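You operate a simulated robot arm through the tools that you are given. There is no shell and no other tool. Be economical: measure what you need, move in short steps, check, and stop when the job is done.

The job below is to be done with a simulated robot arm. You get a single attempt, and the scene is never put back.

JOB
Clear the press and put the foot back in the blue tray.
Fine: lever up first; slide back in; open the fixture clamp; shut the pin drawer. Set down upright: foot.

The check looks at the end state, three seconds after you hand in, the way a careful person would. Anything else that was tipped, shoved, dropped, spilled or broken makes it a failure.

ROBOT AND FRAMES
A 7-joint arm with a two-finger parallel gripper on a trunk, on a base that drives. Base frame: it is fixed to the floor where the robot stands at the start and does not move with it; the origin is under the middle of the robot, x ahead of it, y to its left, z up; the surface under the hand at the start is at about z = 850. Readings come in mm, degrees, newtons and seconds.
With the tool pointing down near the work surface it reaches from about 220 to 740 mm from the robot's upright axis, wherever it stands. Its first joint turns from -166.0 to 166.0 degrees. Places, roughly: fixture clamp [200, 700, 700]; inside of the foot tray [1000, -300, 900]; lever of the green press [500, 0, 1100]; pin drawer [400, 100, 700]; slide of the green press [600, 0, 900]. Payload 1.57 kg.
Tool frame: the origin (TCP) lies between the finger pads and is the grasp point; the fingertips stand 30 mm ahead of it; z points along the fingers, y is the line along which they close. Largest opening 110 mm; finger width 24, thickness 12; the body of the gripper, 48 by 112 mm, starts 78 mm behind the TCP.
Orientation is told as [roll, pitch, yaw] about the base's x, y, z axes, in that order, counted from this pose: with the fingers straight down and closing along the base's y, the tool's x points along the base's -x, its y along +y and its z along -z.

CONTROLS
- The arm moves only by the tool step_arm. Its argument "deltas" is a list that holds one entry, the list of rows, each a list of 6 numbers: the shift along the tool's x, y, z in units of 20 mm (1.0 is 20 mm), then the turn, a rotation vector about the tool's x, y, z in units of 6 degrees (1.0 is 6 degrees). In form: [[[tx, ty, tz, rx, ry, rz], ...]]. A call has 1 to 8 rows; each row shifts and turns the commanded pose from where the row before left it, along the tool's axes as they then stand. "claw" is the finger opening in mm, from 0 to 110, set as the call begins (left out, the last holds). A call with a number of a shift or a turn outside -1 to 1 is refused whole. Each row takes 0.2 s and may step no farther than 50 mm and 8.6 degrees from the row before; otherwise, or with a gripper value out of range, the whole call is refused. Where a pose cannot be reached the arm comes as near as it can. A force on the tool above 40 N (or 10 N above the force at the start of the call, whichever is more), or a blocked arm, ends the call early, and 0.2 s more pass. The fingers move at their own pace (about 45 mm/s each) and stop on an object; they squeeze with about 27 N. The grip force told is the motor's: it shows also when the fingers shut on nothing. Time passes only in rows, and 0.2 s behind the last, so rows that do not move let the fingers close. It gives the time, the measured TCP pose, the force on the tool (base axes), the opening and the grip force at its end, in the units of the frame above (readings bear some noise), with the torque about the TCP (base axes, N m) and any sound that the robot's microphone picked up.
- Cameras (640 x 400 px; columns grow to the right, rows downward): "scene" is now at [7.1, 184.2, 1578.2]; the picture's right is [0.40, -0.92, 0.00], its down [-0.74, -0.32, -0.59] and it looks along [0.54, 0.24, -0.80] (base axes); focal length 275 px, centre (320, 200). "wrist" rides on the gripper at [70, 16, -141] in the tool frame; the picture's right is [-0.23, 0.97, 0.00], its down [-0.86, -0.20, -0.48] and it looks along [-0.47, -0.11, 0.88] (tool axes); focal length 222 px, centre (320, 200). There is no depth. A picture from a camera that has moved, and an enlarged one, comes with that camera's place and axes in the base frame and with its lens.
- camera(camera): a new picture of that camera. It takes no simulated time.
- lift_body(by): slides the trunk up (or, below 0, down) by that many mm; the arm and the scene camera ride with it, the base frame stays. It gives what a move gives, with no picture.
- base_move(legs): drives the robot by 1 to 6 legs, each [ahead, turn to the left] in mm and degrees, along the robot's own axes; the way and the turn of a leg run together, so that a leg with both is an arc; at most 1500 mm and 180 degrees a leg. The arm and the cameras ride along, it lands a little off, and it stops where it bumps. It gives what a move gives.
- pan_tilt(pan, tilt): turns the head with the scene camera to pan (to the left, within 155 degrees either way) and tilt (down, from -29 to 69), counted from straight ahead of the robot. It gives what a move gives.
- enlarge(camera, box): a new picture of the part [left, top, right, bottom] of that camera's present view, enlarged. It takes no simulated time.
- sign_off(): hands the job in; it is judged then, once.

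Go step by step. Nothing tells you exact positions but the pictures and the camera data: compare them with the known pose of the tool, close in by small moves and look again before you grip or let go. The budget is 120 turns and 90 pictures, counting those below and the enlarged ones. Unless the task says otherwise, let go and move clear before handing in, and close with one line.

The tools are called after ">>>" as a command line: name --argument value ..., lists and objects as JSON in quotes. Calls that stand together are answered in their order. step_arm: Moves the arm, as the interface text tells. Its arguments: {"type":"object","properties":{"deltas":{"type":"array"},"claw":{"type":"number"}},"required":["deltas"]} The other tools are called the same way: lift_body (by) slides the trunk up or down; base_move (legs) drives the base; pan_tilt (pan, tilt) turns the head that bears the scene camera; camera (camera) takes a picture; enlarge (camera, box) takes an enlarged picture of a part of a camera's view; sign_off () hands the job in.

At the start:

```text
clock: 0.0
eef_pos: [470.1, 103.1, 1281.0]
orientation: [0.0, 0.0, 0.0]
ft_force: [0.3, 0.2, 0.1]
ft_torque: [0.02, -0.02, 0.02]
finger_gap: 110.1
grasp_force: 0.0
trunk travel left (down, up): [-525.0, 65.0]
robot x, y, heading: [-0.8, 0.5, -0.0]
head pan, tilt: [23.6, 53.5]
```

scene: 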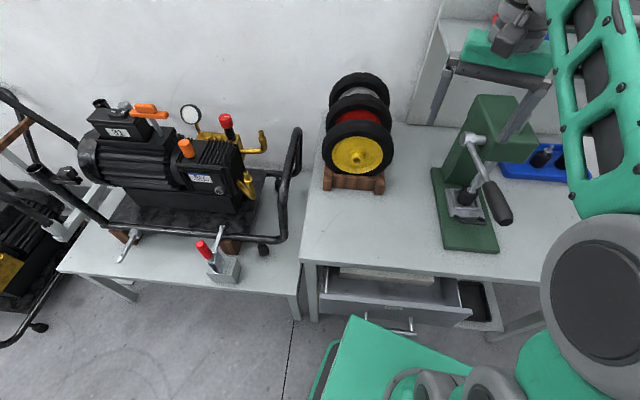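
wrist: 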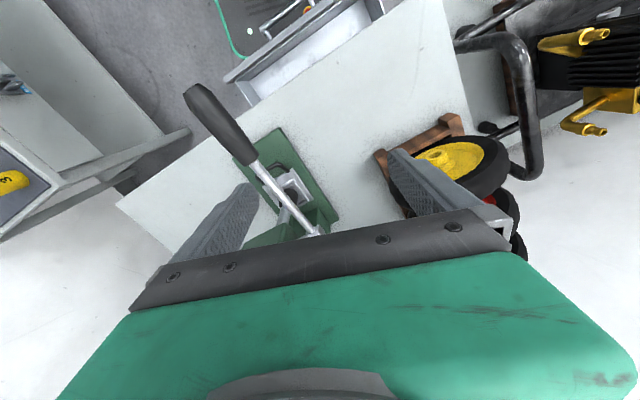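

I see the green press at right with its lever, a half-open drawer under the bench, a red-handled clamp on the left bench, and the blue tray behind the press. I'll look closer at each before moving.

>>> enlarge --camera "scene" --box '[400, 80, 600, 270]'

>>> enlarge --camera "scene" --box '[300, 240, 520, 370]'

>>> enlarge --camera "scene" --box '[90, 200, 310, 330]'

>>> pan_tilt --pan 0 --tilt 45

```text
2.11 times, centred on (500, 175) of scene
camera zoom: at [7.1, 184.2, 1578.2], right [0.4, -0.92, 0.0], down [-0.74, -0.32, -0.59], along [0.54, 0.24, -0.8], focal length 580 px, centre (-59, 253)
```

zoom: 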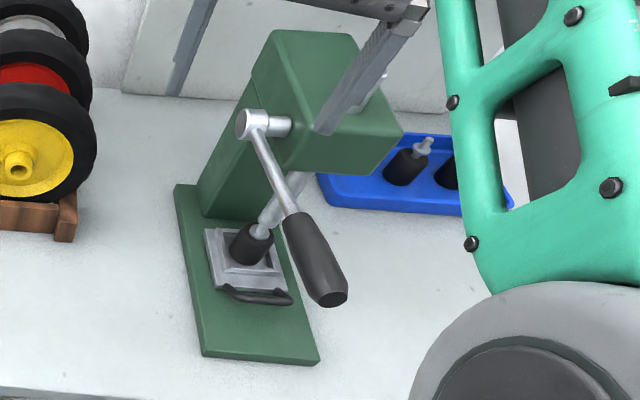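

```text
2.91 times, centred on (410, 305) of scene
camera zoom: at [7.1, 184.2, 1578.2], right [0.4, -0.92, 0.0], down [-0.74, -0.32, -0.59], along [0.54, 0.24, -0.8], focal length 801 px, centre (58, -106)
```

zoom: 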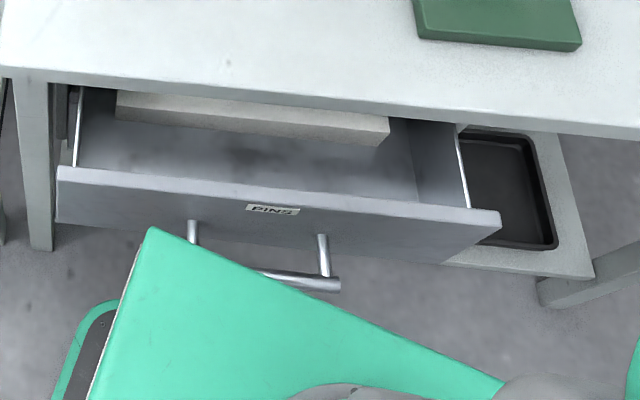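

```text
2.91 times, centred on (200, 265) of scene
camera zoom: at [7.1, 184.2, 1578.2], right [0.4, -0.92, 0.0], down [-0.74, -0.32, -0.59], along [0.54, 0.24, -0.8], focal length 801 px, centre (669, 11)
```

zoom: 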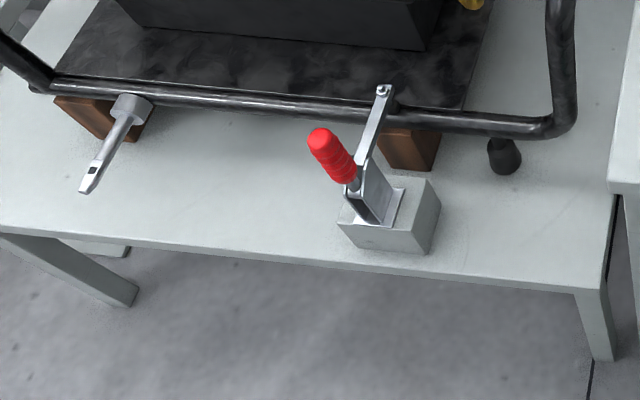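

```text
clock: 0.9
eef_pos: [470.8, 103.2, 1280.2]
orientation: [0.0, 0.0, 0.0]
ft_force: [0.4, 0.1, -0.1]
ft_torque: [0.0, -0.03, 0.02]
finger_gap: 109.9
grasp_force: 0.1
trunk travel left (down, up): [-525.0, 65.0]
robot x, y, heading: [0.6, 0.7, 0.2]
head pan, tilt: [0.0, 45.0]
```

The foot sits under the ram on the slide. I'll look ahead with the new head angle.

>>> camera --camera "scene"

>>> enlarge --camera "wrist" --box '[160, 60, 400, 260]'

```text
84 pictures are left
camera scene: at [20.9, 154.9, 1589.8], right [0.0, -1.0, 0.0], down [-0.71, 0.0, -0.71], along [0.71, 0.0, -0.71], focal length 275 px, centre (320, 200)
```

scene: 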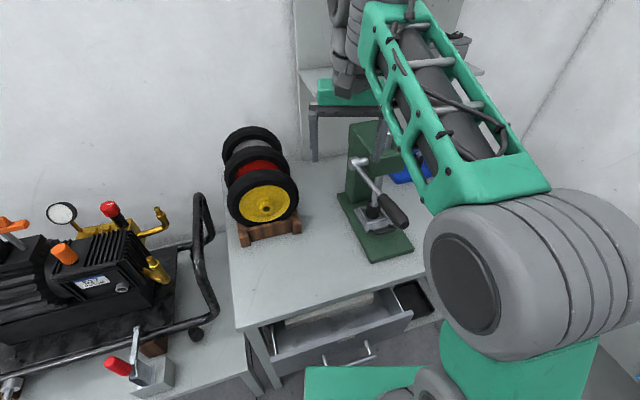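

```text
2.00 times, centred on (280, 160) of wrist
camera zoom: at [401.5, 119.6, 1424.0], right [0.23, 0.97, 0.0], down [0.86, -0.2, 0.48], along [0.47, -0.11, -0.88], focal length 444 px, centre (400, 280)
```

zoom: 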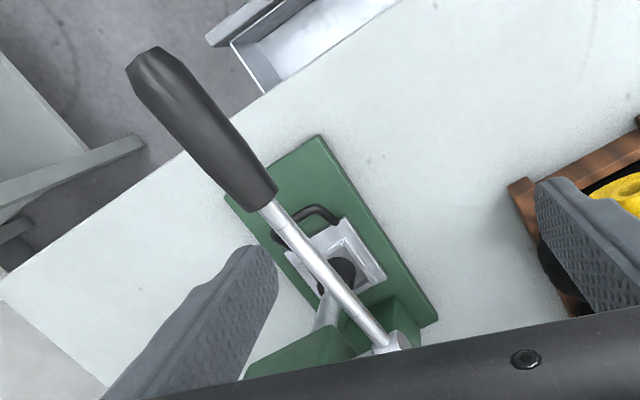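

The lever handle is at about (385..468, -19..16, 1150), nearly level, and the press is turned about 17° to the left. I'll bring the gripper above the handle and turn it to match.

>>> step_arm --deltas '[[[0.5, -1, 0, 0, 0, -0.5], [0.5, -1, 0, 0, 0, -0.5], [0.5, -1, 0, 0, 0, -0.5], [0.5, -1, 0, 0, 0, -0.5], [0, -0.9, 0, 0, 0, -0.5], [0, 0, 0, 0, 0, -0.42], [0, 0, 0, 0, 0, 0]]]' --claw 90

>>> camera --camera "wrist"

>>> camera --camera "scene"

```text
clock: 2.5
eef_pos: [441.3, 3.7, 1280.4]
orientation: [0.0, 0.0, 17.5]
ft_force: [-0.4, 0.0, -0.2]
ft_torque: [-0.06, 0.01, 0.03]
finger_gap: 90.1
grasp_force: 0.0
trunk travel left (down, up): [-525.0, 65.0]
robot x, y, heading: [-3.0, 0.6, 0.1]
head pan, tilt: [0.0, 45.0]
```

```text
82 pictures are left
camera wrist: at [370.4, -2.3, 1423.8], right [-0.08, 1.0, 0.0], down [0.88, 0.07, 0.48], along [0.48, 0.04, -0.88], focal length 222 px, centre (320, 200)
```

wrist: 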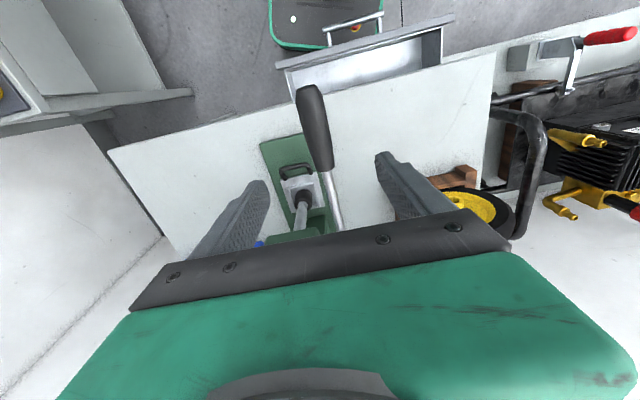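

```text
81 pictures are left
camera scene: at [20.8, 154.8, 1589.8], right [0.0, -1.0, 0.0], down [-0.71, 0.0, -0.71], along [0.71, 0.0, -0.71], focal length 275 px, centre (320, 200)
```

scene: 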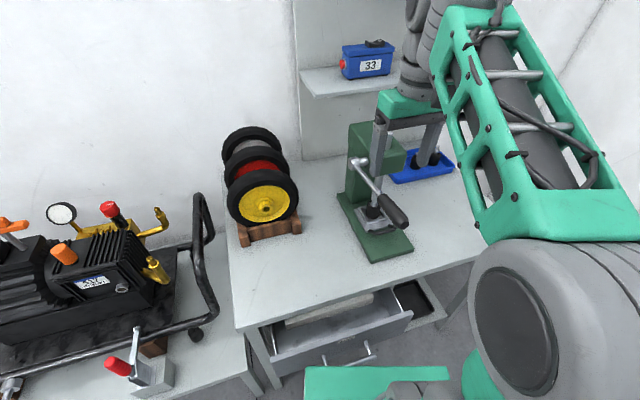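

The handle centre lines up at about (420, 0, 1150). I'll descend on it, open, and check before gripping.

>>> step_arm --deltas '[[[1, 0.1, 0, 0, 0, 0], [0, 0, 1, 0, 0, 0], [0, 0, 1, 0, 0, 0], [0, 0, 1, 0, 0, 0], [0, 0, 1, 0, 0, 0], [0, 0, 1, 0, 0, 0], [0, 0, 1, 0, 0, 0], [0, 0, 0.4, 0, 0, 0]]]'

>>> camera --camera "wrist"

>>> camera --camera "scene"

```text
clock: 4.3
eef_pos: [421.4, -1.1, 1151.9]
orientation: [0.0, 0.0, 17.6]
ft_force: [-0.2, -0.4, -0.5]
ft_torque: [-0.01, 0.01, 0.0]
finger_gap: 90.1
grasp_force: 0.1
trunk travel left (down, up): [-525.0, 65.0]
robot x, y, heading: [1.2, 0.3, 0.0]
head pan, tilt: [0.0, 45.0]
```

```text
80 pictures are left
camera wrist: at [351.0, -6.3, 1295.3], right [-0.08, 1.0, 0.0], down [0.88, 0.07, 0.48], along [0.48, 0.04, -0.88], focal length 222 px, centre (320, 200)
```

wrist: 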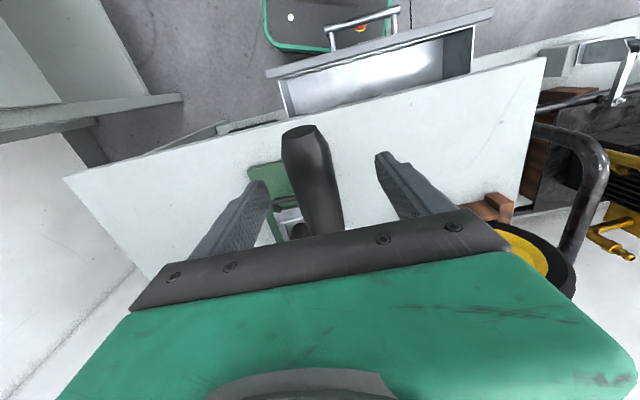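

```text
79 pictures are left
camera scene: at [21.0, 154.7, 1589.8], right [0.0, -1.0, 0.0], down [-0.71, 0.0, -0.71], along [0.71, 0.0, -0.71], focal length 275 px, centre (320, 200)
```

scene: 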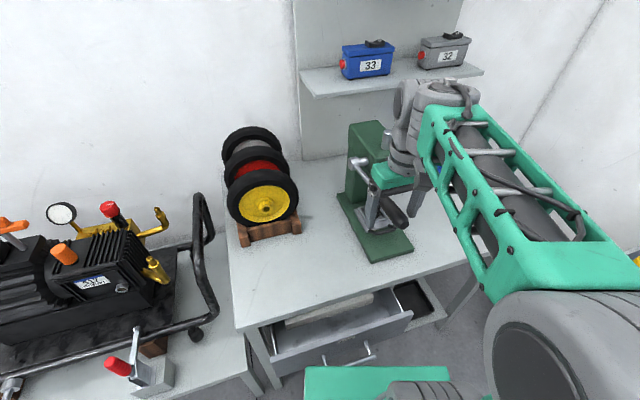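

The handle sits between the fingers. Closing.

>>> step_arm --deltas '[[[0, 0, 0, 0, 0, 0], [0, 0, 0, 0, 0, 0], [0, 0, 0, 0, 0, 0], [0, 0, 0, 0, 0, 0], [0, 0, 0, 0, 0, 0]]]' --claw 20

```text
clock: 5.5
eef_pos: [422.4, -2.8, 1151.7]
orientation: [0.1, -0.1, 17.4]
ft_force: [4.1, -12.9, 1.2]
ft_torque: [-0.02, 0.03, 0.02]
finger_gap: 30.5
grasp_force: 25.8
trunk travel left (down, up): [-525.0, 65.0]
robot x, y, heading: [-0.1, -2.7, -0.0]
head pan, tilt: [0.0, 45.0]
```

Gripped (30 mm). Now I lift along the arc around the hub, in a short first bit to check resistance.

>>> step_arm --deltas '[[[-0.165, -0.1, -0.92, 0, 0, 0], [-0.24, 0, -0.905, 0, 0, 0], [-0.32, 0, -0.875, 0, 0, 0]]]'

```text
clock: 6.3
eef_pos: [436.9, 0.6, 1207.1]
orientation: [0.0, 0.0, 17.7]
ft_force: [-8.9, 8.1, -8.4]
ft_torque: [-0.37, 1.1, -0.16]
finger_gap: 30.8
grasp_force: 39.8
trunk travel left (down, up): [-525.0, 65.0]
robot x, y, heading: [-1.1, 2.6, 0.1]
head pan, tilt: [0.0, 45.0]
```

It moves freely. Continuing the arc.

>>> step_arm --deltas '[[[-0.395, 0, -0.845, 0, 0, 0], [-0.465, 0, -0.81, 0, 0, 0], [-0.535, 0, -0.765, 0, 0, 0], [-0.6, 0, -0.715, 0, 0, 0]]]'

>>> camera --camera "scene"

```text
clock: 7.3
eef_pos: [475.1, 13.5, 1270.0]
orientation: [0.0, 0.0, 17.5]
ft_force: [-2.8, 1.5, -1.6]
ft_torque: [-0.03, 0.2, 0.11]
finger_gap: 30.5
grasp_force: 13.5
trunk travel left (down, up): [-525.0, 65.0]
robot x, y, heading: [0.3, 1.2, 0.4]
head pan, tilt: [0.0, 45.0]
```

```text
78 pictures are left
camera scene: at [20.6, 155.2, 1589.8], right [0.0, -1.0, 0.0], down [-0.71, 0.0, -0.71], along [0.71, 0.0, -0.71], focal length 275 px, centre (320, 200)
```

scene: 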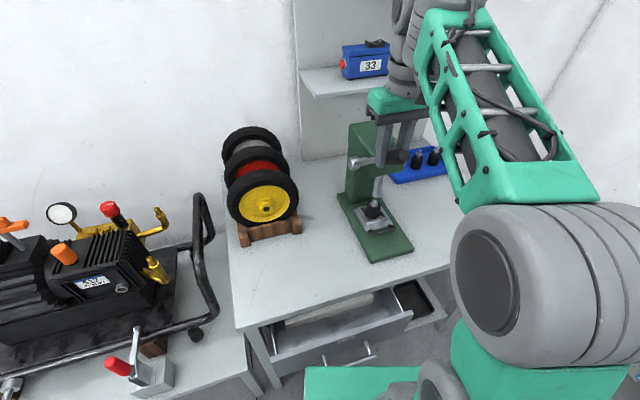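

The ram is rising. I'll continue toward the upper stop.

>>> step_arm --deltas '[[[-0.66, 0, -0.66, 0, 0, 0], [-0.715, 0, -0.6, 0, 0, 0], [-0.765, 0, -0.535, 0, 0, 0], [-0.81, 0, -0.465, 0, 0, 0]]]'

>>> enlarge --camera "scene" --box '[300, 60, 500, 280]'

```text
clock: 8.3
eef_pos: [529.4, 31.3, 1314.4]
orientation: [0.0, 0.0, 17.4]
ft_force: [-3.0, -4.9, 1.9]
ft_torque: [-0.25, 0.59, 0.0]
finger_gap: 30.9
grasp_force: 25.7
trunk travel left (down, up): [-525.0, 65.0]
robot x, y, heading: [-0.6, 1.7, -0.1]
head pan, tilt: [0.0, 45.0]
```

```text
1.82 times, centred on (400, 170) of scene
camera zoom: at [20.2, 153.9, 1589.9], right [0.0, -1.0, 0.0], down [-0.71, 0.0, -0.71], along [0.71, 0.0, -0.71], focal length 501 px, centre (174, 254)
```

zoom: 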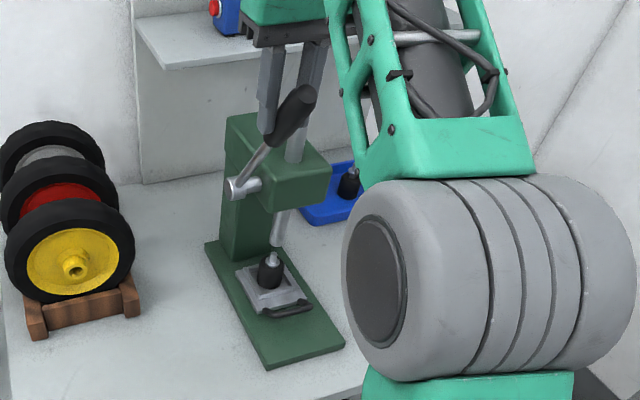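

The ram is clear of the foot's stud; I'll continue to see whether the lever reaches a stop.

>>> step_arm --deltas '[[[-0.845, 0, -0.395, 0, 0, 0], [-0.875, 0, -0.32, 0, 0, 0], [-0.905, 0, -0.24, 0, 0, 0]]]'

>>> enlarge --camera "scene" --box '[300, 60, 500, 280]'

```text
clock: 8.8
eef_pos: [554.9, 39.4, 1326.3]
orientation: [-0.3, -1.3, 17.7]
ft_force: [12.8, -0.3, -12.8]
ft_torque: [0.49, -0.18, 0.25]
finger_gap: 30.6
grasp_force: 16.5
out of reach, approached as far as the arm can: row 2
trunk travel left (down, up): [-525.0, 65.0]
robot x, y, heading: [-1.2, -4.1, 0.1]
head pan, tilt: [0.0, 45.0]
stopped in row 2: the force on the tool passed its limit at 88 N (the readings are from after the stop); the commanded pose is now the measured one
```

```text
1.82 times, centred on (400, 170) of scene
camera zoom: at [20.8, 154.7, 1589.9], right [0.0, -1.0, 0.0], down [-0.71, 0.0, -0.71], along [0.71, 0.0, -0.71], focal length 501 px, centre (174, 254)
```

zoom: 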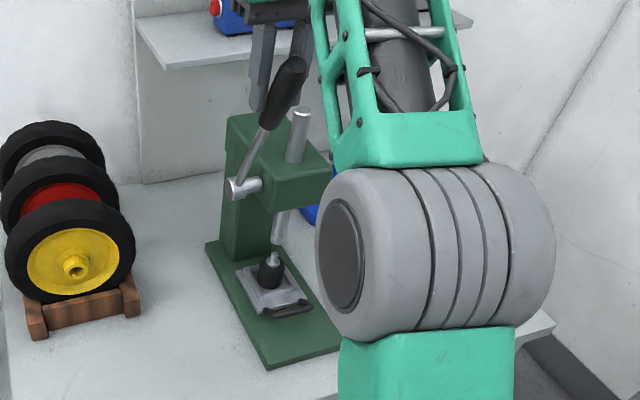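

The lever is now near its stop (~68°). I'll open and back out toward the robot, then check the lever stays up.

>>> step_arm --deltas '[[[0, 0, 0, 0, 0, 0], [0, 0, 0, 0, 0, 0], [0, 0, 0, 0, 0, 0], [0, 0, 0, 0, 0, 0], [1, 0, 0, 0, 0, 0], [1, 0, 0, 0, 0, 0], [1, 0, 0, 0, 0, 0], [1, 0, 0, 0, 0, 0]]]' --claw 100

>>> camera --camera "scene"

```text
clock: 9.7
eef_pos: [556.1, 39.7, 1326.2]
orientation: [-0.2, -1.3, 17.9]
ft_force: [10.2, 2.5, -14.0]
ft_torque: [-0.13, 0.24, -0.09]
finger_gap: 100.0
grasp_force: 0.1
trunk travel left (down, up): [-525.0, 65.0]
robot x, y, heading: [-0.5, -2.1, 0.0]
head pan, tilt: [0.0, 45.0]
stopped in row 4: the force on the tool passed its limit at 41 N (the readings are from after the stop); the commanded pose is now the measured one
```

```text
75 pictures are left
camera scene: at [21.0, 154.7, 1589.8], right [0.0, -1.0, 0.0], down [-0.71, 0.0, -0.71], along [0.71, 0.0, -0.71], focal length 275 px, centre (320, 200)
```

scene: 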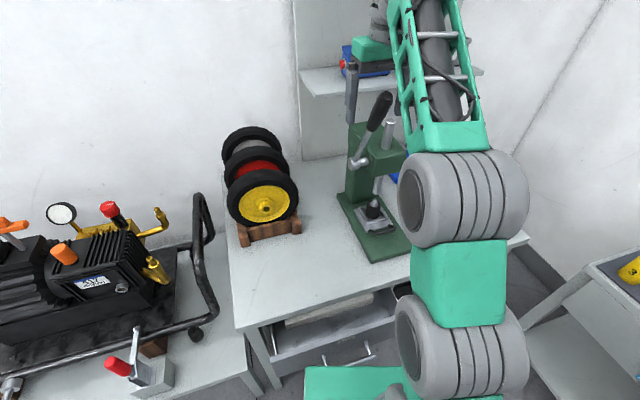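

Something is still loading the tool; let me look from the wrist and zoom in.

>>> camera --camera "wrist"

>>> enlarge --camera "scene" --box '[300, 0, 460, 200]'

```text
74 pictures are left
camera wrist: at [481.6, 33.5, 1467.7], right [-0.08, 1.0, 0.0], down [0.86, 0.07, 0.5], along [0.5, 0.04, -0.87], focal length 222 px, centre (320, 200)
```

wrist: 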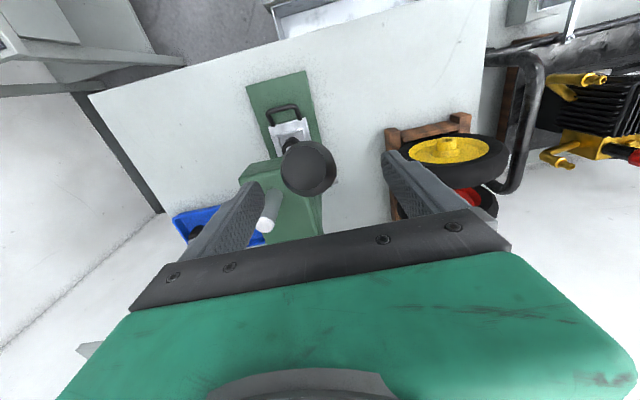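

```text
2.00 times, centred on (380, 100) of scene
camera zoom: at [21.0, 154.7, 1589.8], right [0.0, -1.0, 0.0], down [-0.71, 0.0, -0.71], along [0.71, 0.0, -0.71], focal length 551 px, centre (200, 400)
```

zoom: 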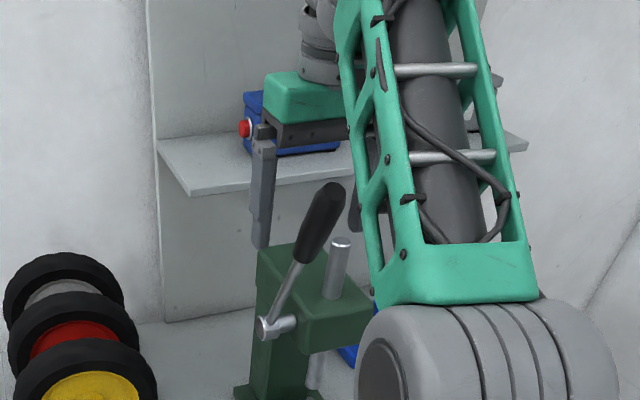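

No visible contact besides the handle passing between the open fingers. I'll try a gentle small move back.

>>> step_arm --deltas '[[[0.2, 0, -0.2, 0, 0, 0], [0.2, 0, -0.2, 0, 0, 0], [0.2, 0, 0, 0, 0, 0]]]'

```text
clock: 10.1
eef_pos: [553.5, 38.4, 1329.9]
orientation: [-0.4, -1.6, 17.7]
ft_force: [9.0, 1.9, -13.9]
ft_torque: [-0.15, 0.24, -0.03]
finger_gap: 99.9
grasp_force: 0.1
trunk travel left (down, up): [-525.0, 65.0]
robot x, y, heading: [2.5, 0.8, 0.0]
head pan, tilt: [0.0, 45.0]
stopped in row 1: the force on the tool passed its limit at 48 N (the readings are from after the stop); the commanded pose is now the measured one
```

The residual push (+x, −z) looks like the arm's own folded wrist rather than the lever. I'll try easing down and forward slightly.

>>> step_arm --deltas '[[[0, 0, 0.2, 0, 0, 0], [0, 0, 0.3, 0, 0, 0]]]'

```text
clock: 10.7
eef_pos: [553.8, 39.1, 1320.0]
orientation: [-0.3, -1.4, 17.7]
ft_force: [0.5, -0.1, -0.6]
ft_torque: [0.01, -0.02, 0.01]
finger_gap: 99.9
grasp_force: 0.2
trunk travel left (down, up): [-525.0, 65.0]
robot x, y, heading: [0.5, -1.0, 0.2]
head pan, tilt: [0.0, 45.0]
```

Force is gone. Now backing straight out at this height.

>>> step_arm --deltas '[[[0.5, 0, 0.1, 0, 0, 0], [1, 0, 0.1, 0, 0, 0], [1, 0, 0.1, 0, 0, 0], [1, 0, 0, 0, 0, 0], [1, 0, 0, 0, 0, 0]]]'

>>> camera --camera "wrist"

```text
clock: 11.9
eef_pos: [467.4, 9.5, 1311.0]
orientation: [-0.5, -1.5, 17.7]
ft_force: [-0.3, 0.4, 1.2]
ft_torque: [-0.03, 0.02, 0.03]
finger_gap: 100.0
grasp_force: 0.0
trunk travel left (down, up): [-525.0, 65.0]
robot x, y, heading: [0.4, 0.3, -0.1]
head pan, tilt: [0.0, 45.0]
```

```text
72 pictures are left
camera wrist: at [393.1, 3.6, 1452.4], right [-0.08, 1.0, 0.0], down [0.86, 0.07, 0.5], along [0.5, 0.04, -0.86], focal length 222 px, centre (320, 200)
```

wrist: 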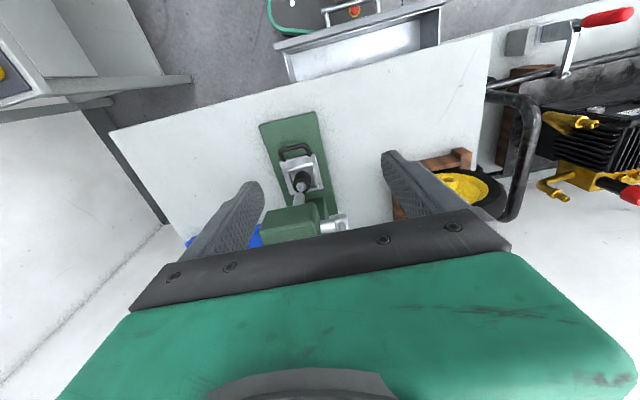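

The lever stayed up. To be sure it's fully up, I'll raise the trunk, close the fingers and push the handle toward its stop.

>>> lift_body --by 60

>>> step_arm --deltas '[[[0, 0, 1, 0, 0.12, 0], [0, 0, 1, 0, 0.12, 0], [0, 0, 0.7, 0, 0, 0], [0, 0, 0, 0, 0, 0], [0, 0, 0, 0, 0, 0]]]' --claw 0

>>> camera --camera "scene"

```text
clock: 12.9
eef_pos: [469.2, 8.8, 1370.6]
orientation: [-0.3, -1.5, 17.7]
ft_force: [-0.4, -0.6, 0.4]
ft_torque: [0.02, -0.01, -0.02]
finger_gap: 100.2
grasp_force: 0.1
trunk travel left (down, up): [-585.0, 5.0]
robot x, y, heading: [3.0, -6.2, -0.1]
head pan, tilt: [0.0, 45.0]
```

```text
clock: 14.1
eef_pos: [467.6, 9.9, 1317.8]
orientation: [-0.4, 0.0, 17.7]
ft_force: [-0.8, -0.1, -0.2]
ft_torque: [-0.02, -0.02, -0.05]
finger_gap: 0.0
grasp_force: 3.5
trunk travel left (down, up): [-585.0, 5.0]
robot x, y, heading: [-0.5, 0.6, 0.2]
head pan, tilt: [0.0, 45.0]
```

```text
71 pictures are left
camera scene: at [20.9, 154.7, 1649.8], right [0.0, -1.0, 0.0], down [-0.71, 0.0, -0.71], along [0.71, 0.0, -0.71], focal length 275 px, centre (320, 200)
```

scene: 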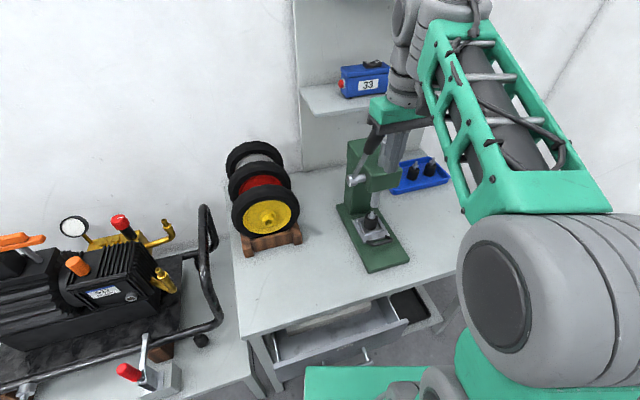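

Pushing forward along the press axis until it meets resistance.

>>> step_arm --deltas '[[[-0.9, 0, 0, 0, 0, 0], [-0.9, 0, 0, 0, 0, 0], [-0.5, 0, 0, 0, 0, 0], [-0.5, 0, 0, 0, 0, 0], [-0.5, 0, 0, 0, 0, 0], [-0.5, 0, 0, 0, 0, 0], [-0.5, 0, 0, 0, 0, 0]]]'

>>> camera --camera "scene"

```text
clock: 15.7
eef_pos: [539.9, 33.7, 1317.4]
orientation: [-0.2, 0.9, 17.6]
ft_force: [-27.3, -5.0, 0.6]
ft_torque: [0.27, -1.24, 0.1]
finger_gap: 0.0
grasp_force: 21.0
trunk travel left (down, up): [-585.0, 5.0]
robot x, y, heading: [1.6, 1.7, -0.2]
head pan, tilt: [0.0, 45.0]
stopped in row 7: the force on the tool passed its limit at 50 N (the readings are from after the stop); the commanded pose is now the measured one
```

```text
70 pictures are left
camera scene: at [14.3, 153.6, 1650.0], right [0.0, -1.0, 0.0], down [-0.7, 0.0, -0.71], along [0.71, 0.0, -0.7], focal length 275 px, centre (320, 200)
```

scene: 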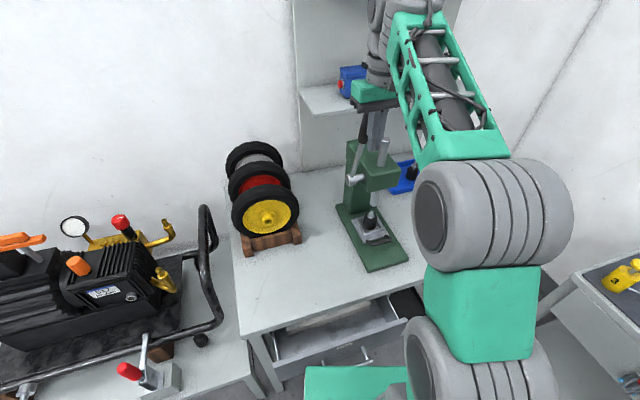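

The lever is against its top stop. Next I back off and come down in front of the press for a close look at the slide handle and foot.

>>> step_arm --deltas '[[[1, 0, 0, 0, 0, 0], [1, 0, 0, 0, 0, 0], [1, 0, 0, 0, 0, 0], [1, -1, 0, 0, 0, 0], [1, -1, 0, 0, 0, 0], [1, -1, 0.5, 0, 0, 0], [0.5, -1, 1, 0, 0, 0], [0, 0, 1, 0, 0, 0]]]'

>>> step_arm --deltas '[[[0, 0, 1, 0, 0, 0], [0, 0, 1, 0, 0, 0], [0, 0, 1, 0, 0, 0], [0, 0, 1, 0, 0, 0], [0, 0, 1, 0, 0, 0], [0, 0, 1, 0, 0, 0], [0, 0, 1, 0, 0, 0]]]' --claw 110

>>> camera --camera "wrist"

>>> camera --camera "scene"

```text
clock: 17.5
eef_pos: [447.7, -82.4, 1268.3]
orientation: [-0.3, 0.9, 17.6]
ft_force: [0.2, 0.3, -0.4]
ft_torque: [-0.05, -0.02, 0.01]
finger_gap: 0.2
grasp_force: 21.4
trunk travel left (down, up): [-585.0, 5.0]
robot x, y, heading: [-0.3, 2.6, -0.0]
head pan, tilt: [0.0, 45.0]
```

```text
clock: 19.1
eef_pos: [447.0, -82.0, 1132.7]
orientation: [-0.2, 0.9, 17.6]
ft_force: [0.2, -0.3, 0.2]
ft_torque: [-0.04, 0.04, -0.02]
finger_gap: 109.8
grasp_force: 0.0
out of reach, approached as far as the arm can: row 6
trunk travel left (down, up): [-585.0, 5.0]
robot x, y, heading: [1.1, -2.7, -0.2]
head pan, tilt: [0.0, 45.0]
```

```text
69 pictures are left
camera wrist: at [377.8, -86.3, 1276.3], right [-0.08, 1.0, -0.01], down [0.88, 0.07, 0.47], along [0.47, 0.03, -0.88], focal length 222 px, centre (320, 200)
```

wrist: 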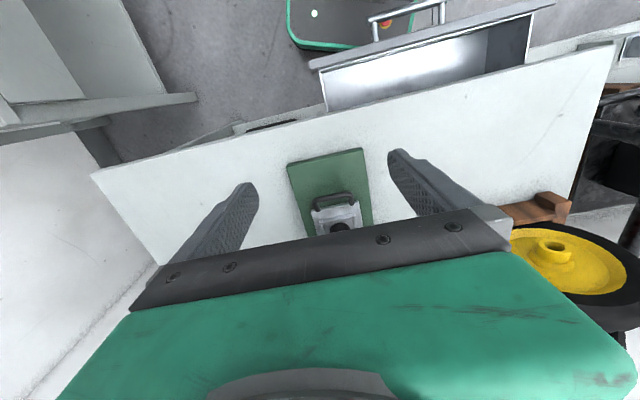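

```text
68 pictures are left
camera scene: at [20.9, 154.6, 1649.8], right [0.0, -1.0, 0.0], down [-0.71, 0.0, -0.71], along [0.71, 0.0, -0.71], focal length 275 px, centre (320, 200)
```

scene: 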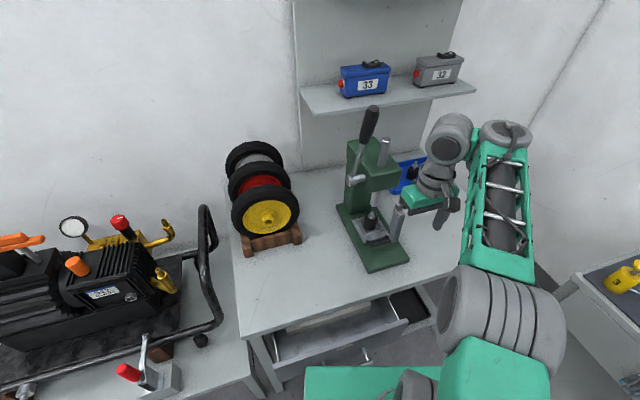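

>>> enlarge --camera "wrist" --box '[270, 140, 390, 240]'

>>> enlarge --camera "scene" --box '[310, 100, 470, 280]'

```text
4.00 times, centred on (330, 190) of wrist
camera zoom: at [377.8, -86.3, 1276.3], right [-0.08, 1.0, -0.01], down [0.88, 0.07, 0.47], along [0.47, 0.03, -0.88], focal length 888 px, centre (280, 240)
```

zoom: 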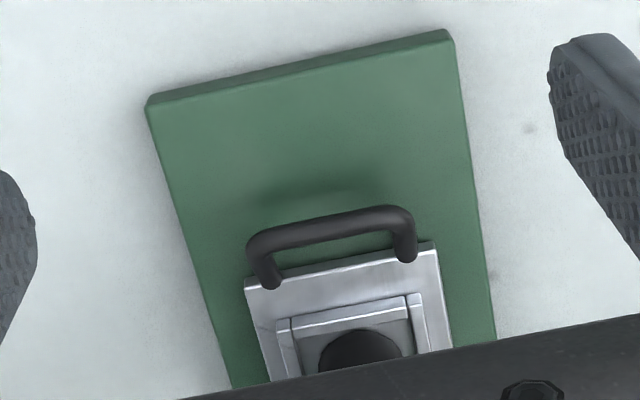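

```text
2.22 times, centred on (390, 190) of scene
camera zoom: at [20.9, 154.6, 1649.8], right [0.0, -1.0, 0.0], down [-0.71, 0.0, -0.71], along [0.71, 0.0, -0.71], focal length 612 px, centre (164, 222)
```

zoom: 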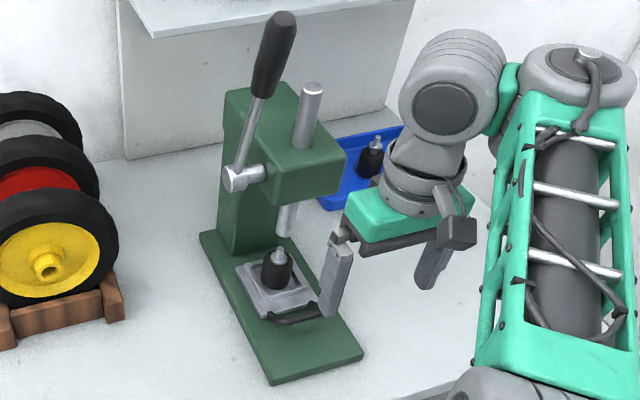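

The foot stands in the slide's recess with its stud about 30 mm below the raised ram. The drawer comes first as it sits in my driving path, so I'll check the space behind before backing up.

>>> pan_tilt --pan 150 --tilt 50

>>> camera --camera "scene"

>>> pan_tilt --pan -75 --tilt 45

>>> camera --camera "scene"

```text
clock: 21.4
eef_pos: [447.1, -81.0, 1133.0]
orientation: [-0.1, 0.9, 17.6]
ft_force: [-0.1, -0.7, 0.2]
ft_torque: [-0.01, 0.02, 0.0]
finger_gap: 110.1
grasp_force: 0.1
trunk travel left (down, up): [-585.0, 5.0]
robot x, y, heading: [1.2, -4.0, 0.1]
head pan, tilt: [150.0, 50.0]
```

```text
65 pictures are left
camera scene: at [-127.3, 193.3, 1642.9], right [0.5, 0.87, 0.0], down [0.66, -0.38, -0.64], along [-0.56, 0.32, -0.77], focal length 275 px, centre (320, 200)
```

scene: 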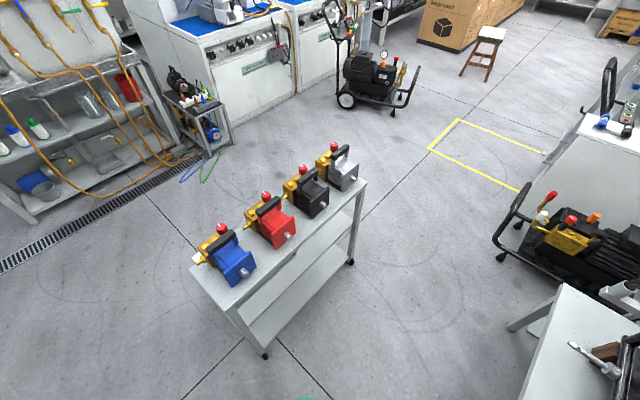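

```text
clock: 24.6
eef_pos: [446.2, -81.3, 1131.7]
orientation: [-0.2, 0.7, 17.6]
ft_force: [0.4, -0.2, -0.5]
ft_torque: [-0.01, -0.02, 0.0]
finger_gap: 110.2
grasp_force: 0.1
trunk travel left (down, up): [-585.0, 5.0]
robot x, y, heading: [0.8, 2.7, -0.2]
head pan, tilt: [-75.0, 45.0]
```

```text
64 pictures are left
camera scene: at [-39.7, 76.2, 1649.8], right [-0.97, -0.26, 0.0], down [-0.18, 0.68, -0.71], along [0.18, -0.68, -0.71], focal length 275 px, centre (320, 200)
```

scene: 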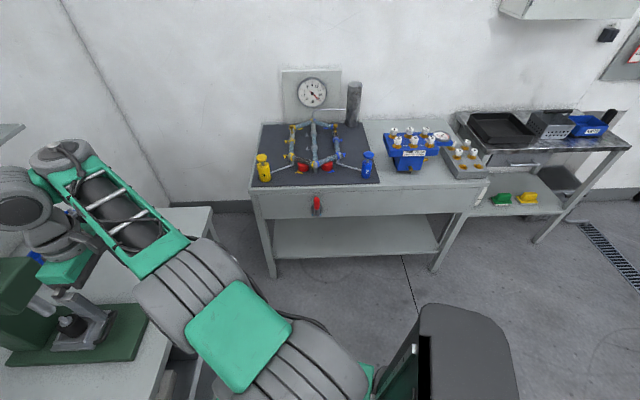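

There is a cart about 580 mm behind, so I'll back up only 150 mm. Then I'll bring the hand in front of the drawer handle (about (221, 71, 730)).

>>> base_move --legs '[[-150, 0]]'

>>> pan_tilt --pan 20 --tilt 60

>>> step_arm --deltas '[[[0.55, 1, 0, 0, 0, 0], [0.55, 1, 0, 0, 0, 0], [0.55, 1, 0, 0, 0, 0], [0.55, 1, 0, 0, 0, 0], [0.55, 1, 0, 0, 0, 0], [0.55, 1, 0, 0, 0, 0], [0.55, 1, 0, 0, 0, 0], [0.45, 1, 0, 0, 0, 0]]]' --claw 0

>>> camera --camera "wrist"

>>> camera --camera "scene"

```text
clock: 26.0
eef_pos: [300.0, -81.1, 1132.0]
orientation: [-0.2, 0.8, 17.7]
ft_force: [0.2, -0.1, 0.0]
ft_torque: [0.0, -0.05, 0.01]
finger_gap: 109.9
grasp_force: 0.1
trunk travel left (down, up): [-585.0, 5.0]
robot x, y, heading: [-146.9, 1.0, -0.0]
head pan, tilt: [-75.0, 45.0]
```

```text
clock: 27.7
eef_pos: [299.8, -81.3, 1132.5]
orientation: [-0.2, 0.7, 17.8]
ft_force: [-0.2, 0.9, 0.1]
ft_torque: [0.03, -0.03, -0.01]
finger_gap: 110.0
grasp_force: 0.1
trunk travel left (down, up): [-585.0, 5.0]
robot x, y, heading: [-144.5, -1.3, -0.1]
head pan, tilt: [20.0, 60.0]
```

```text
clock: 29.1
eef_pos: [191.2, -4.7, 1066.5]
orientation: [8.3, 15.6, 15.4]
ft_force: [0.9, 0.4, 0.6]
ft_torque: [0.02, 0.01, -0.02]
finger_gap: 0.0
grasp_force: 7.0
out of reach, approached as far as the arm can: row 1, 2, 3, 4
trunk travel left (down, up): [-585.0, 5.0]
robot x, y, heading: [-145.3, 2.3, 0.1]
head pan, tilt: [20.0, 60.0]
stopped in row 6: the arm was blocked; the commanded pose is now the measured one
```

```text
63 pictures are left
camera wrist: at [165.1, -16.0, 1223.9], right [-0.01, 1.0, 0.07], down [0.98, -0.01, 0.2], along [0.2, 0.07, -0.98], focal length 222 px, centre (320, 200)
```

wrist: 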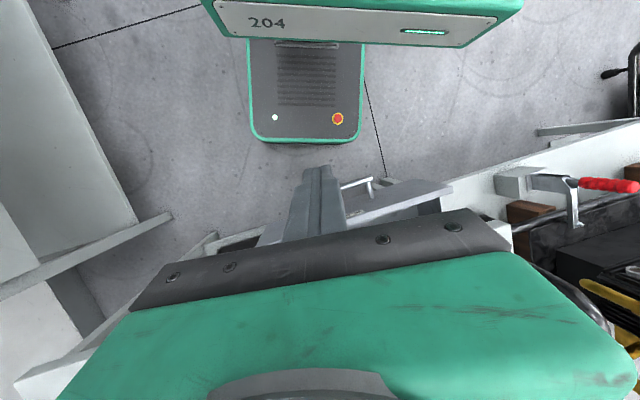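

```text
62 pictures are left
camera scene: at [-144.3, 177.6, 1628.1], right [0.34, -0.94, 0.0], down [-0.81, -0.3, -0.5], along [0.47, 0.17, -0.87], focal length 275 px, centre (320, 200)
```

scene: 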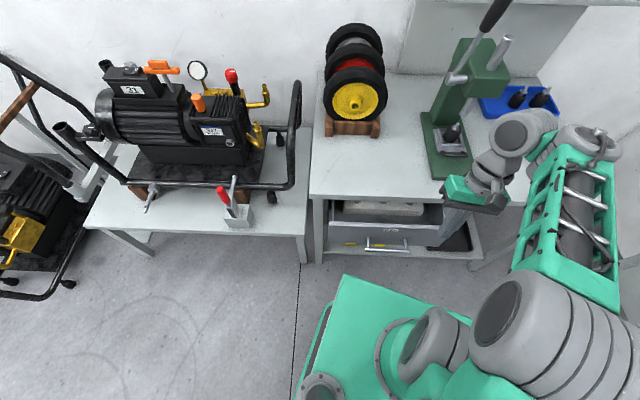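

The arm was near its inner limit because the trunk is high, which left the tool tilted. I'll level it and lower the arm relative to the trunk, watching the outcome.

>>> step_arm --deltas '[[[0, 0, 1, 0.35, -0.35, -0.05], [0, 0, 1, 0.35, -0.35, -0.05], [0, 0, 1, 0.35, -0.35, -0.05], [0, 0, 1, 0.35, -0.35, -0.05], [0, 0, 1, 0.35, -0.35, -0.05], [0, 0, 1, 0.35, -0.35, -0.05], [0, 0, 1, 0, 0, 0]]]'

```text
clock: 29.6
eef_pos: [148.4, -23.6, 984.5]
orientation: [12.1, 25.7, 9.8]
ft_force: [0.0, -0.5, -0.1]
ft_torque: [0.0, -0.02, -0.03]
finger_gap: 0.0
grasp_force: 21.6
out of reach, approached as far as the arm can: row 1
trunk travel left (down, up): [-585.0, 5.0]
robot x, y, heading: [-146.7, 0.5, -0.2]
head pan, tilt: [20.0, 60.0]
stopped in row 2: the arm was blocked; the commanded pose is now the measured one
```

The arm is folding in; I'll move it outward and up again to a comfortable posture first.

>>> step_arm --deltas '[[[-1, 0, -0.5, 0, 0, 0], [-1, 0, -0.5, 0, 0, 0], [-1, 0, -0.5, 0, 0, 0], [-1, 0, -0.5, 0, 0, 0], [-1, 0, -0.5, 0, 0, 0], [-1, 0, -0.5, 0, 0, 0], [-1, 0, -0.5, 0, 0, 0]]]'

```text
clock: 31.2
eef_pos: [308.7, -11.4, 990.5]
orientation: [11.9, 25.1, 9.6]
ft_force: [-0.2, -0.4, 0.5]
ft_torque: [0.0, 0.04, 0.0]
finger_gap: 0.1
grasp_force: 21.2
trunk travel left (down, up): [-585.0, 5.0]
robot x, y, heading: [-146.9, 3.5, 0.0]
head pan, tilt: [20.0, 60.0]
```

>>> step_arm --deltas '[[[0, 0, 0, 0.4, -0.6, -0.2], [0, 0, 0, 0.4, -0.6, -0.2], [0, 0, 0, 0.4, -0.6, -0.2], [0, 0, 0, 0.4, -0.6, -0.2], [0, 0, 0, 0.4, -0.6, -0.2], [0, 0, 0, 0.4, -0.6, -0.2]]]'

```text
clock: 32.6
eef_pos: [306.8, -10.8, 993.0]
orientation: [-1.5, 2.8, 15.1]
ft_force: [-0.2, -0.2, -0.6]
ft_torque: [0.03, 0.0, 0.02]
finger_gap: 0.1
grasp_force: 21.8
trunk travel left (down, up): [-585.0, 5.0]
robot x, y, heading: [-151.1, 1.2, -0.0]
head pan, tilt: [20.0, 60.0]
```

>>> step_arm --deltas '[[[0.5, 0, 0.7, -0.12, -0.52, -0.28], [0.9, 0.3, 0.7, 0, 0, 0], [0.9, 0.3, 0.7, 0, 0, 0], [0.9, 0.3, 0.7, 0, 0, 0], [0.9, 0.4, 0.7, 0, 0, 0], [0.9, 0.5, 0.5, 0, 0, 0]]]'

```text
clock: 34.0
eef_pos: [199.4, -7.4, 911.7]
orientation: [-0.7, -0.2, 16.8]
ft_force: [0.7, 0.1, 0.4]
ft_torque: [0.02, 0.01, 0.0]
finger_gap: 0.4
grasp_force: 21.8
trunk travel left (down, up): [-585.0, 5.0]
robot x, y, heading: [-150.1, 4.9, -0.2]
head pan, tilt: [20.0, 60.0]
```

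>>> step_arm --deltas '[[[0.25, 0.9, 0, 0, 0, 0], [0.25, 0.9, 0, 0, 0, 0], [0.25, 0.9, 0, 0, 0, 0], [0.25, 0.8, 0, 0, 0, 0]]]'

>>> lift_body --by -80

>>> camera --camera "wrist"

>>> enlarge --camera "scene" --box '[280, 160, 520, 310]'

```text
clock: 35.0
eef_pos: [161.4, 53.9, 912.6]
orientation: [-0.8, -0.1, 16.7]
ft_force: [-0.1, -0.4, -0.2]
ft_torque: [-0.02, 0.0, -0.01]
finger_gap: 0.0
grasp_force: 21.3
trunk travel left (down, up): [-585.0, 5.0]
robot x, y, heading: [-146.2, 0.4, -0.3]
head pan, tilt: [20.0, 60.0]
```

```text
clock: 36.2
eef_pos: [161.4, 53.5, 831.2]
orientation: [-0.7, -0.2, 16.7]
ft_force: [0.5, -0.5, 0.2]
ft_torque: [-0.03, -0.01, -0.03]
finger_gap: 0.1
grasp_force: 21.6
trunk travel left (down, up): [-505.0, 85.0]
robot x, y, heading: [-144.7, 2.5, 0.1]
head pan, tilt: [20.0, 60.0]
```

```text
61 pictures are left
camera wrist: at [89.0, 50.6, 974.1], right [-0.06, 1.0, -0.01], down [0.87, 0.06, 0.48], along [0.48, 0.02, -0.88], focal length 222 px, centre (320, 200)
```

wrist: 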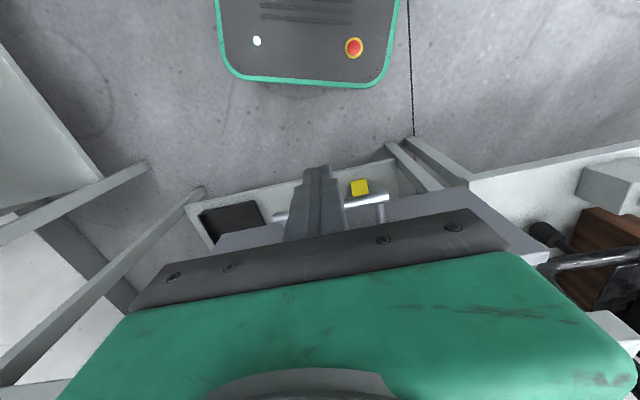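

```text
2.67 times, centred on (400, 235) of scene
camera zoom: at [-144.5, 177.6, 1550.3], right [0.34, -0.94, 0.0], down [-0.81, -0.3, -0.5], along [0.47, 0.17, -0.87], focal length 734 px, centre (107, 107)
```

zoom: 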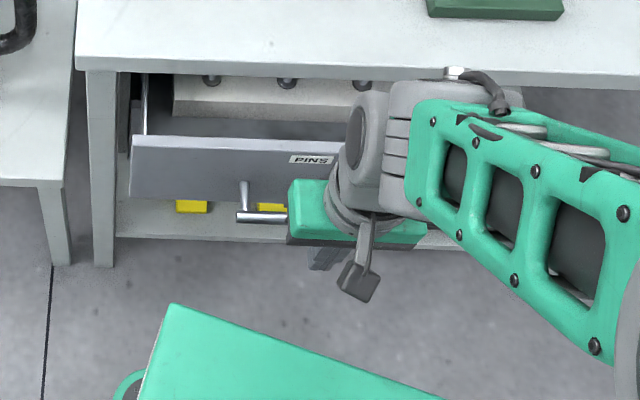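

The bar of the drawer handle runs from (213,137) to (248,-1) at z≈730, and a pin block stands inside, so I'll push gently. Lowering to handle height.

>>> lift_body --by -95

>>> step_arm --deltas '[[[-0.6, 0, 0, 0, 0, 0], [-0.6, 0, 0, 0, 0, 0], [-0.6, 0, 0, 0, 0, 0], [-0.6, 0, 0, 0, 0, 0], [-0.5, 0, 0, 0, 0, 0], [-0.5, 0, 0, 0, 0, 0], [-0.5, 0, 0, 0, 0, 0], [-0.5, 0, 0, 0, 0, 0]]]'

>>> camera --camera "wrist"

```text
clock: 37.5
eef_pos: [161.4, 53.4, 736.0]
orientation: [-0.8, -0.2, 16.7]
ft_force: [0.0, 0.5, 0.6]
ft_torque: [-0.01, -0.01, 0.01]
finger_gap: 0.0
grasp_force: 21.8
trunk travel left (down, up): [-410.0, 180.0]
robot x, y, heading: [-146.7, 1.3, -0.2]
head pan, tilt: [20.0, 60.0]
```

```text
clock: 39.3
eef_pos: [244.4, 80.6, 737.5]
orientation: [-0.7, -0.2, 16.7]
ft_force: [-0.1, -0.1, 0.3]
ft_torque: [0.0, 0.02, 0.03]
finger_gap: 0.0
grasp_force: 21.2
trunk travel left (down, up): [-410.0, 180.0]
robot x, y, heading: [-144.0, 0.3, 0.0]
head pan, tilt: [20.0, 60.0]
```

```text
59 pictures are left
camera wrist: at [173.3, 76.7, 880.0], right [-0.06, 1.0, -0.01], down [0.87, 0.06, 0.48], along [0.48, 0.02, -0.88], focal length 222 px, centre (320, 200)
```

wrist: 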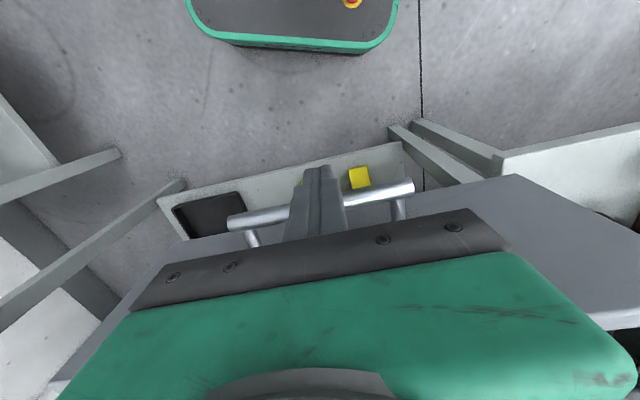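

The drawer is moving in easily. Continuing slowly.

>>> step_arm --deltas '[[[-0.45, 0, 0, 0, 0, 0], [-0.45, 0, 0, 0, 0, 0], [-0.45, 0, 0, 0, 0, 0], [-0.45, 0, 0, 0, 0, 0], [-0.45, 0, 0, 0, 0, 0], [-0.45, 0, 0, 0, 0, 0], [-0.45, 0, 0, 0, 0, 0], [-0.45, 0, 0, 0, 0, 0]]]'

>>> enlarge --camera "scene" --box '[280, 130, 520, 280]'

```text
clock: 41.1
eef_pos: [314.7, 100.5, 736.2]
orientation: [-0.8, -0.2, 16.6]
ft_force: [0.0, 0.5, 0.2]
ft_torque: [0.0, 0.0, 0.0]
finger_gap: 0.1
grasp_force: 21.1
trunk travel left (down, up): [-410.0, 180.0]
robot x, y, heading: [-147.9, -2.0, 0.1]
head pan, tilt: [20.0, 60.0]
```

```text
2.67 times, centred on (400, 205) of scene
camera zoom: at [-144.4, 177.7, 1455.3], right [0.34, -0.94, 0.0], down [-0.81, -0.3, -0.5], along [0.47, 0.17, -0.87], focal length 734 px, centre (107, 187)
```

zoom: 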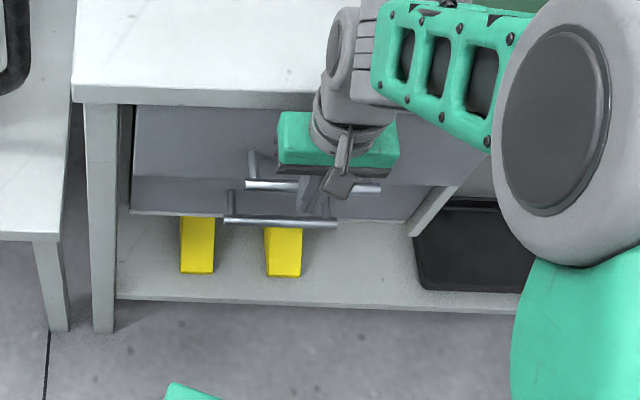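

Nearly closed. A few smaller pushes until it meets its stop.

>>> step_arm --deltas '[[[-0.25, 0, 0, 0, 0, 0], [-0.25, 0, 0, 0, 0, 0], [-0.25, 0, 0, 0, 0, 0], [-0.25, 0, 0, 0, 0, 0]]]'

>>> camera --camera "wrist"

>>> enlarge --camera "scene" --box '[280, 130, 520, 280]'

```text
clock: 42.1
eef_pos: [324.5, 101.9, 735.9]
orientation: [-0.6, 0.6, 16.7]
ft_force: [-20.5, -5.4, 8.3]
ft_torque: [0.99, -2.6, 0.37]
finger_gap: 0.0
grasp_force: 21.1
trunk travel left (down, up): [-410.0, 180.0]
robot x, y, heading: [-149.6, 0.3, -0.1]
head pan, tilt: [20.0, 60.0]
stopped in row 4: the force on the tool passed its limit at 46 N (the readings are from after the stop); the commanded pose is now the measured one
```

```text
57 pictures are left
camera wrist: at [254.2, 99.7, 879.1], right [-0.06, 1.0, -0.01], down [0.88, 0.06, 0.47], along [0.47, 0.02, -0.88], focal length 222 px, centre (320, 200)
```

wrist: 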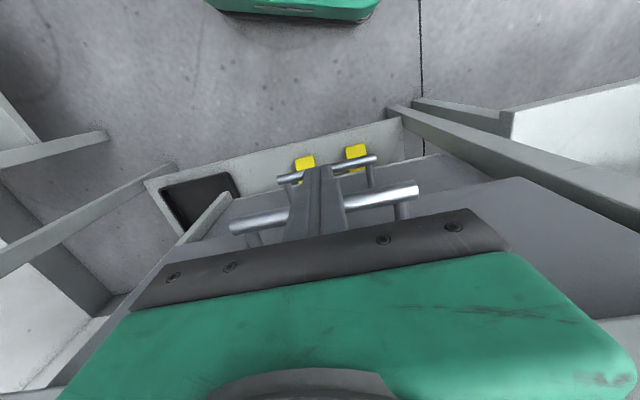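

```text
2.67 times, centred on (400, 205) of scene
camera zoom: at [-147.9, 176.9, 1455.5], right [0.34, -0.94, 0.0], down [-0.81, -0.29, -0.5], along [0.47, 0.17, -0.86], focal length 734 px, centre (107, 187)
```

zoom: 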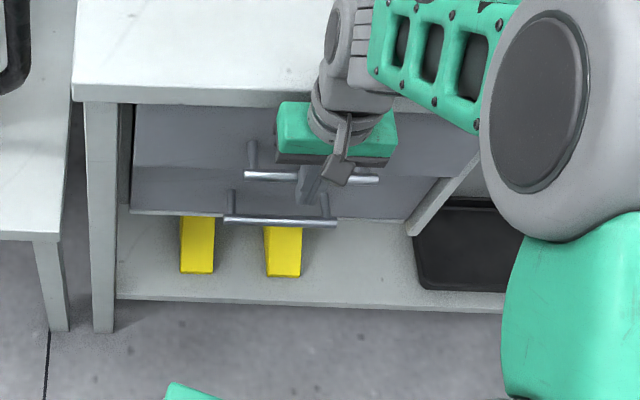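

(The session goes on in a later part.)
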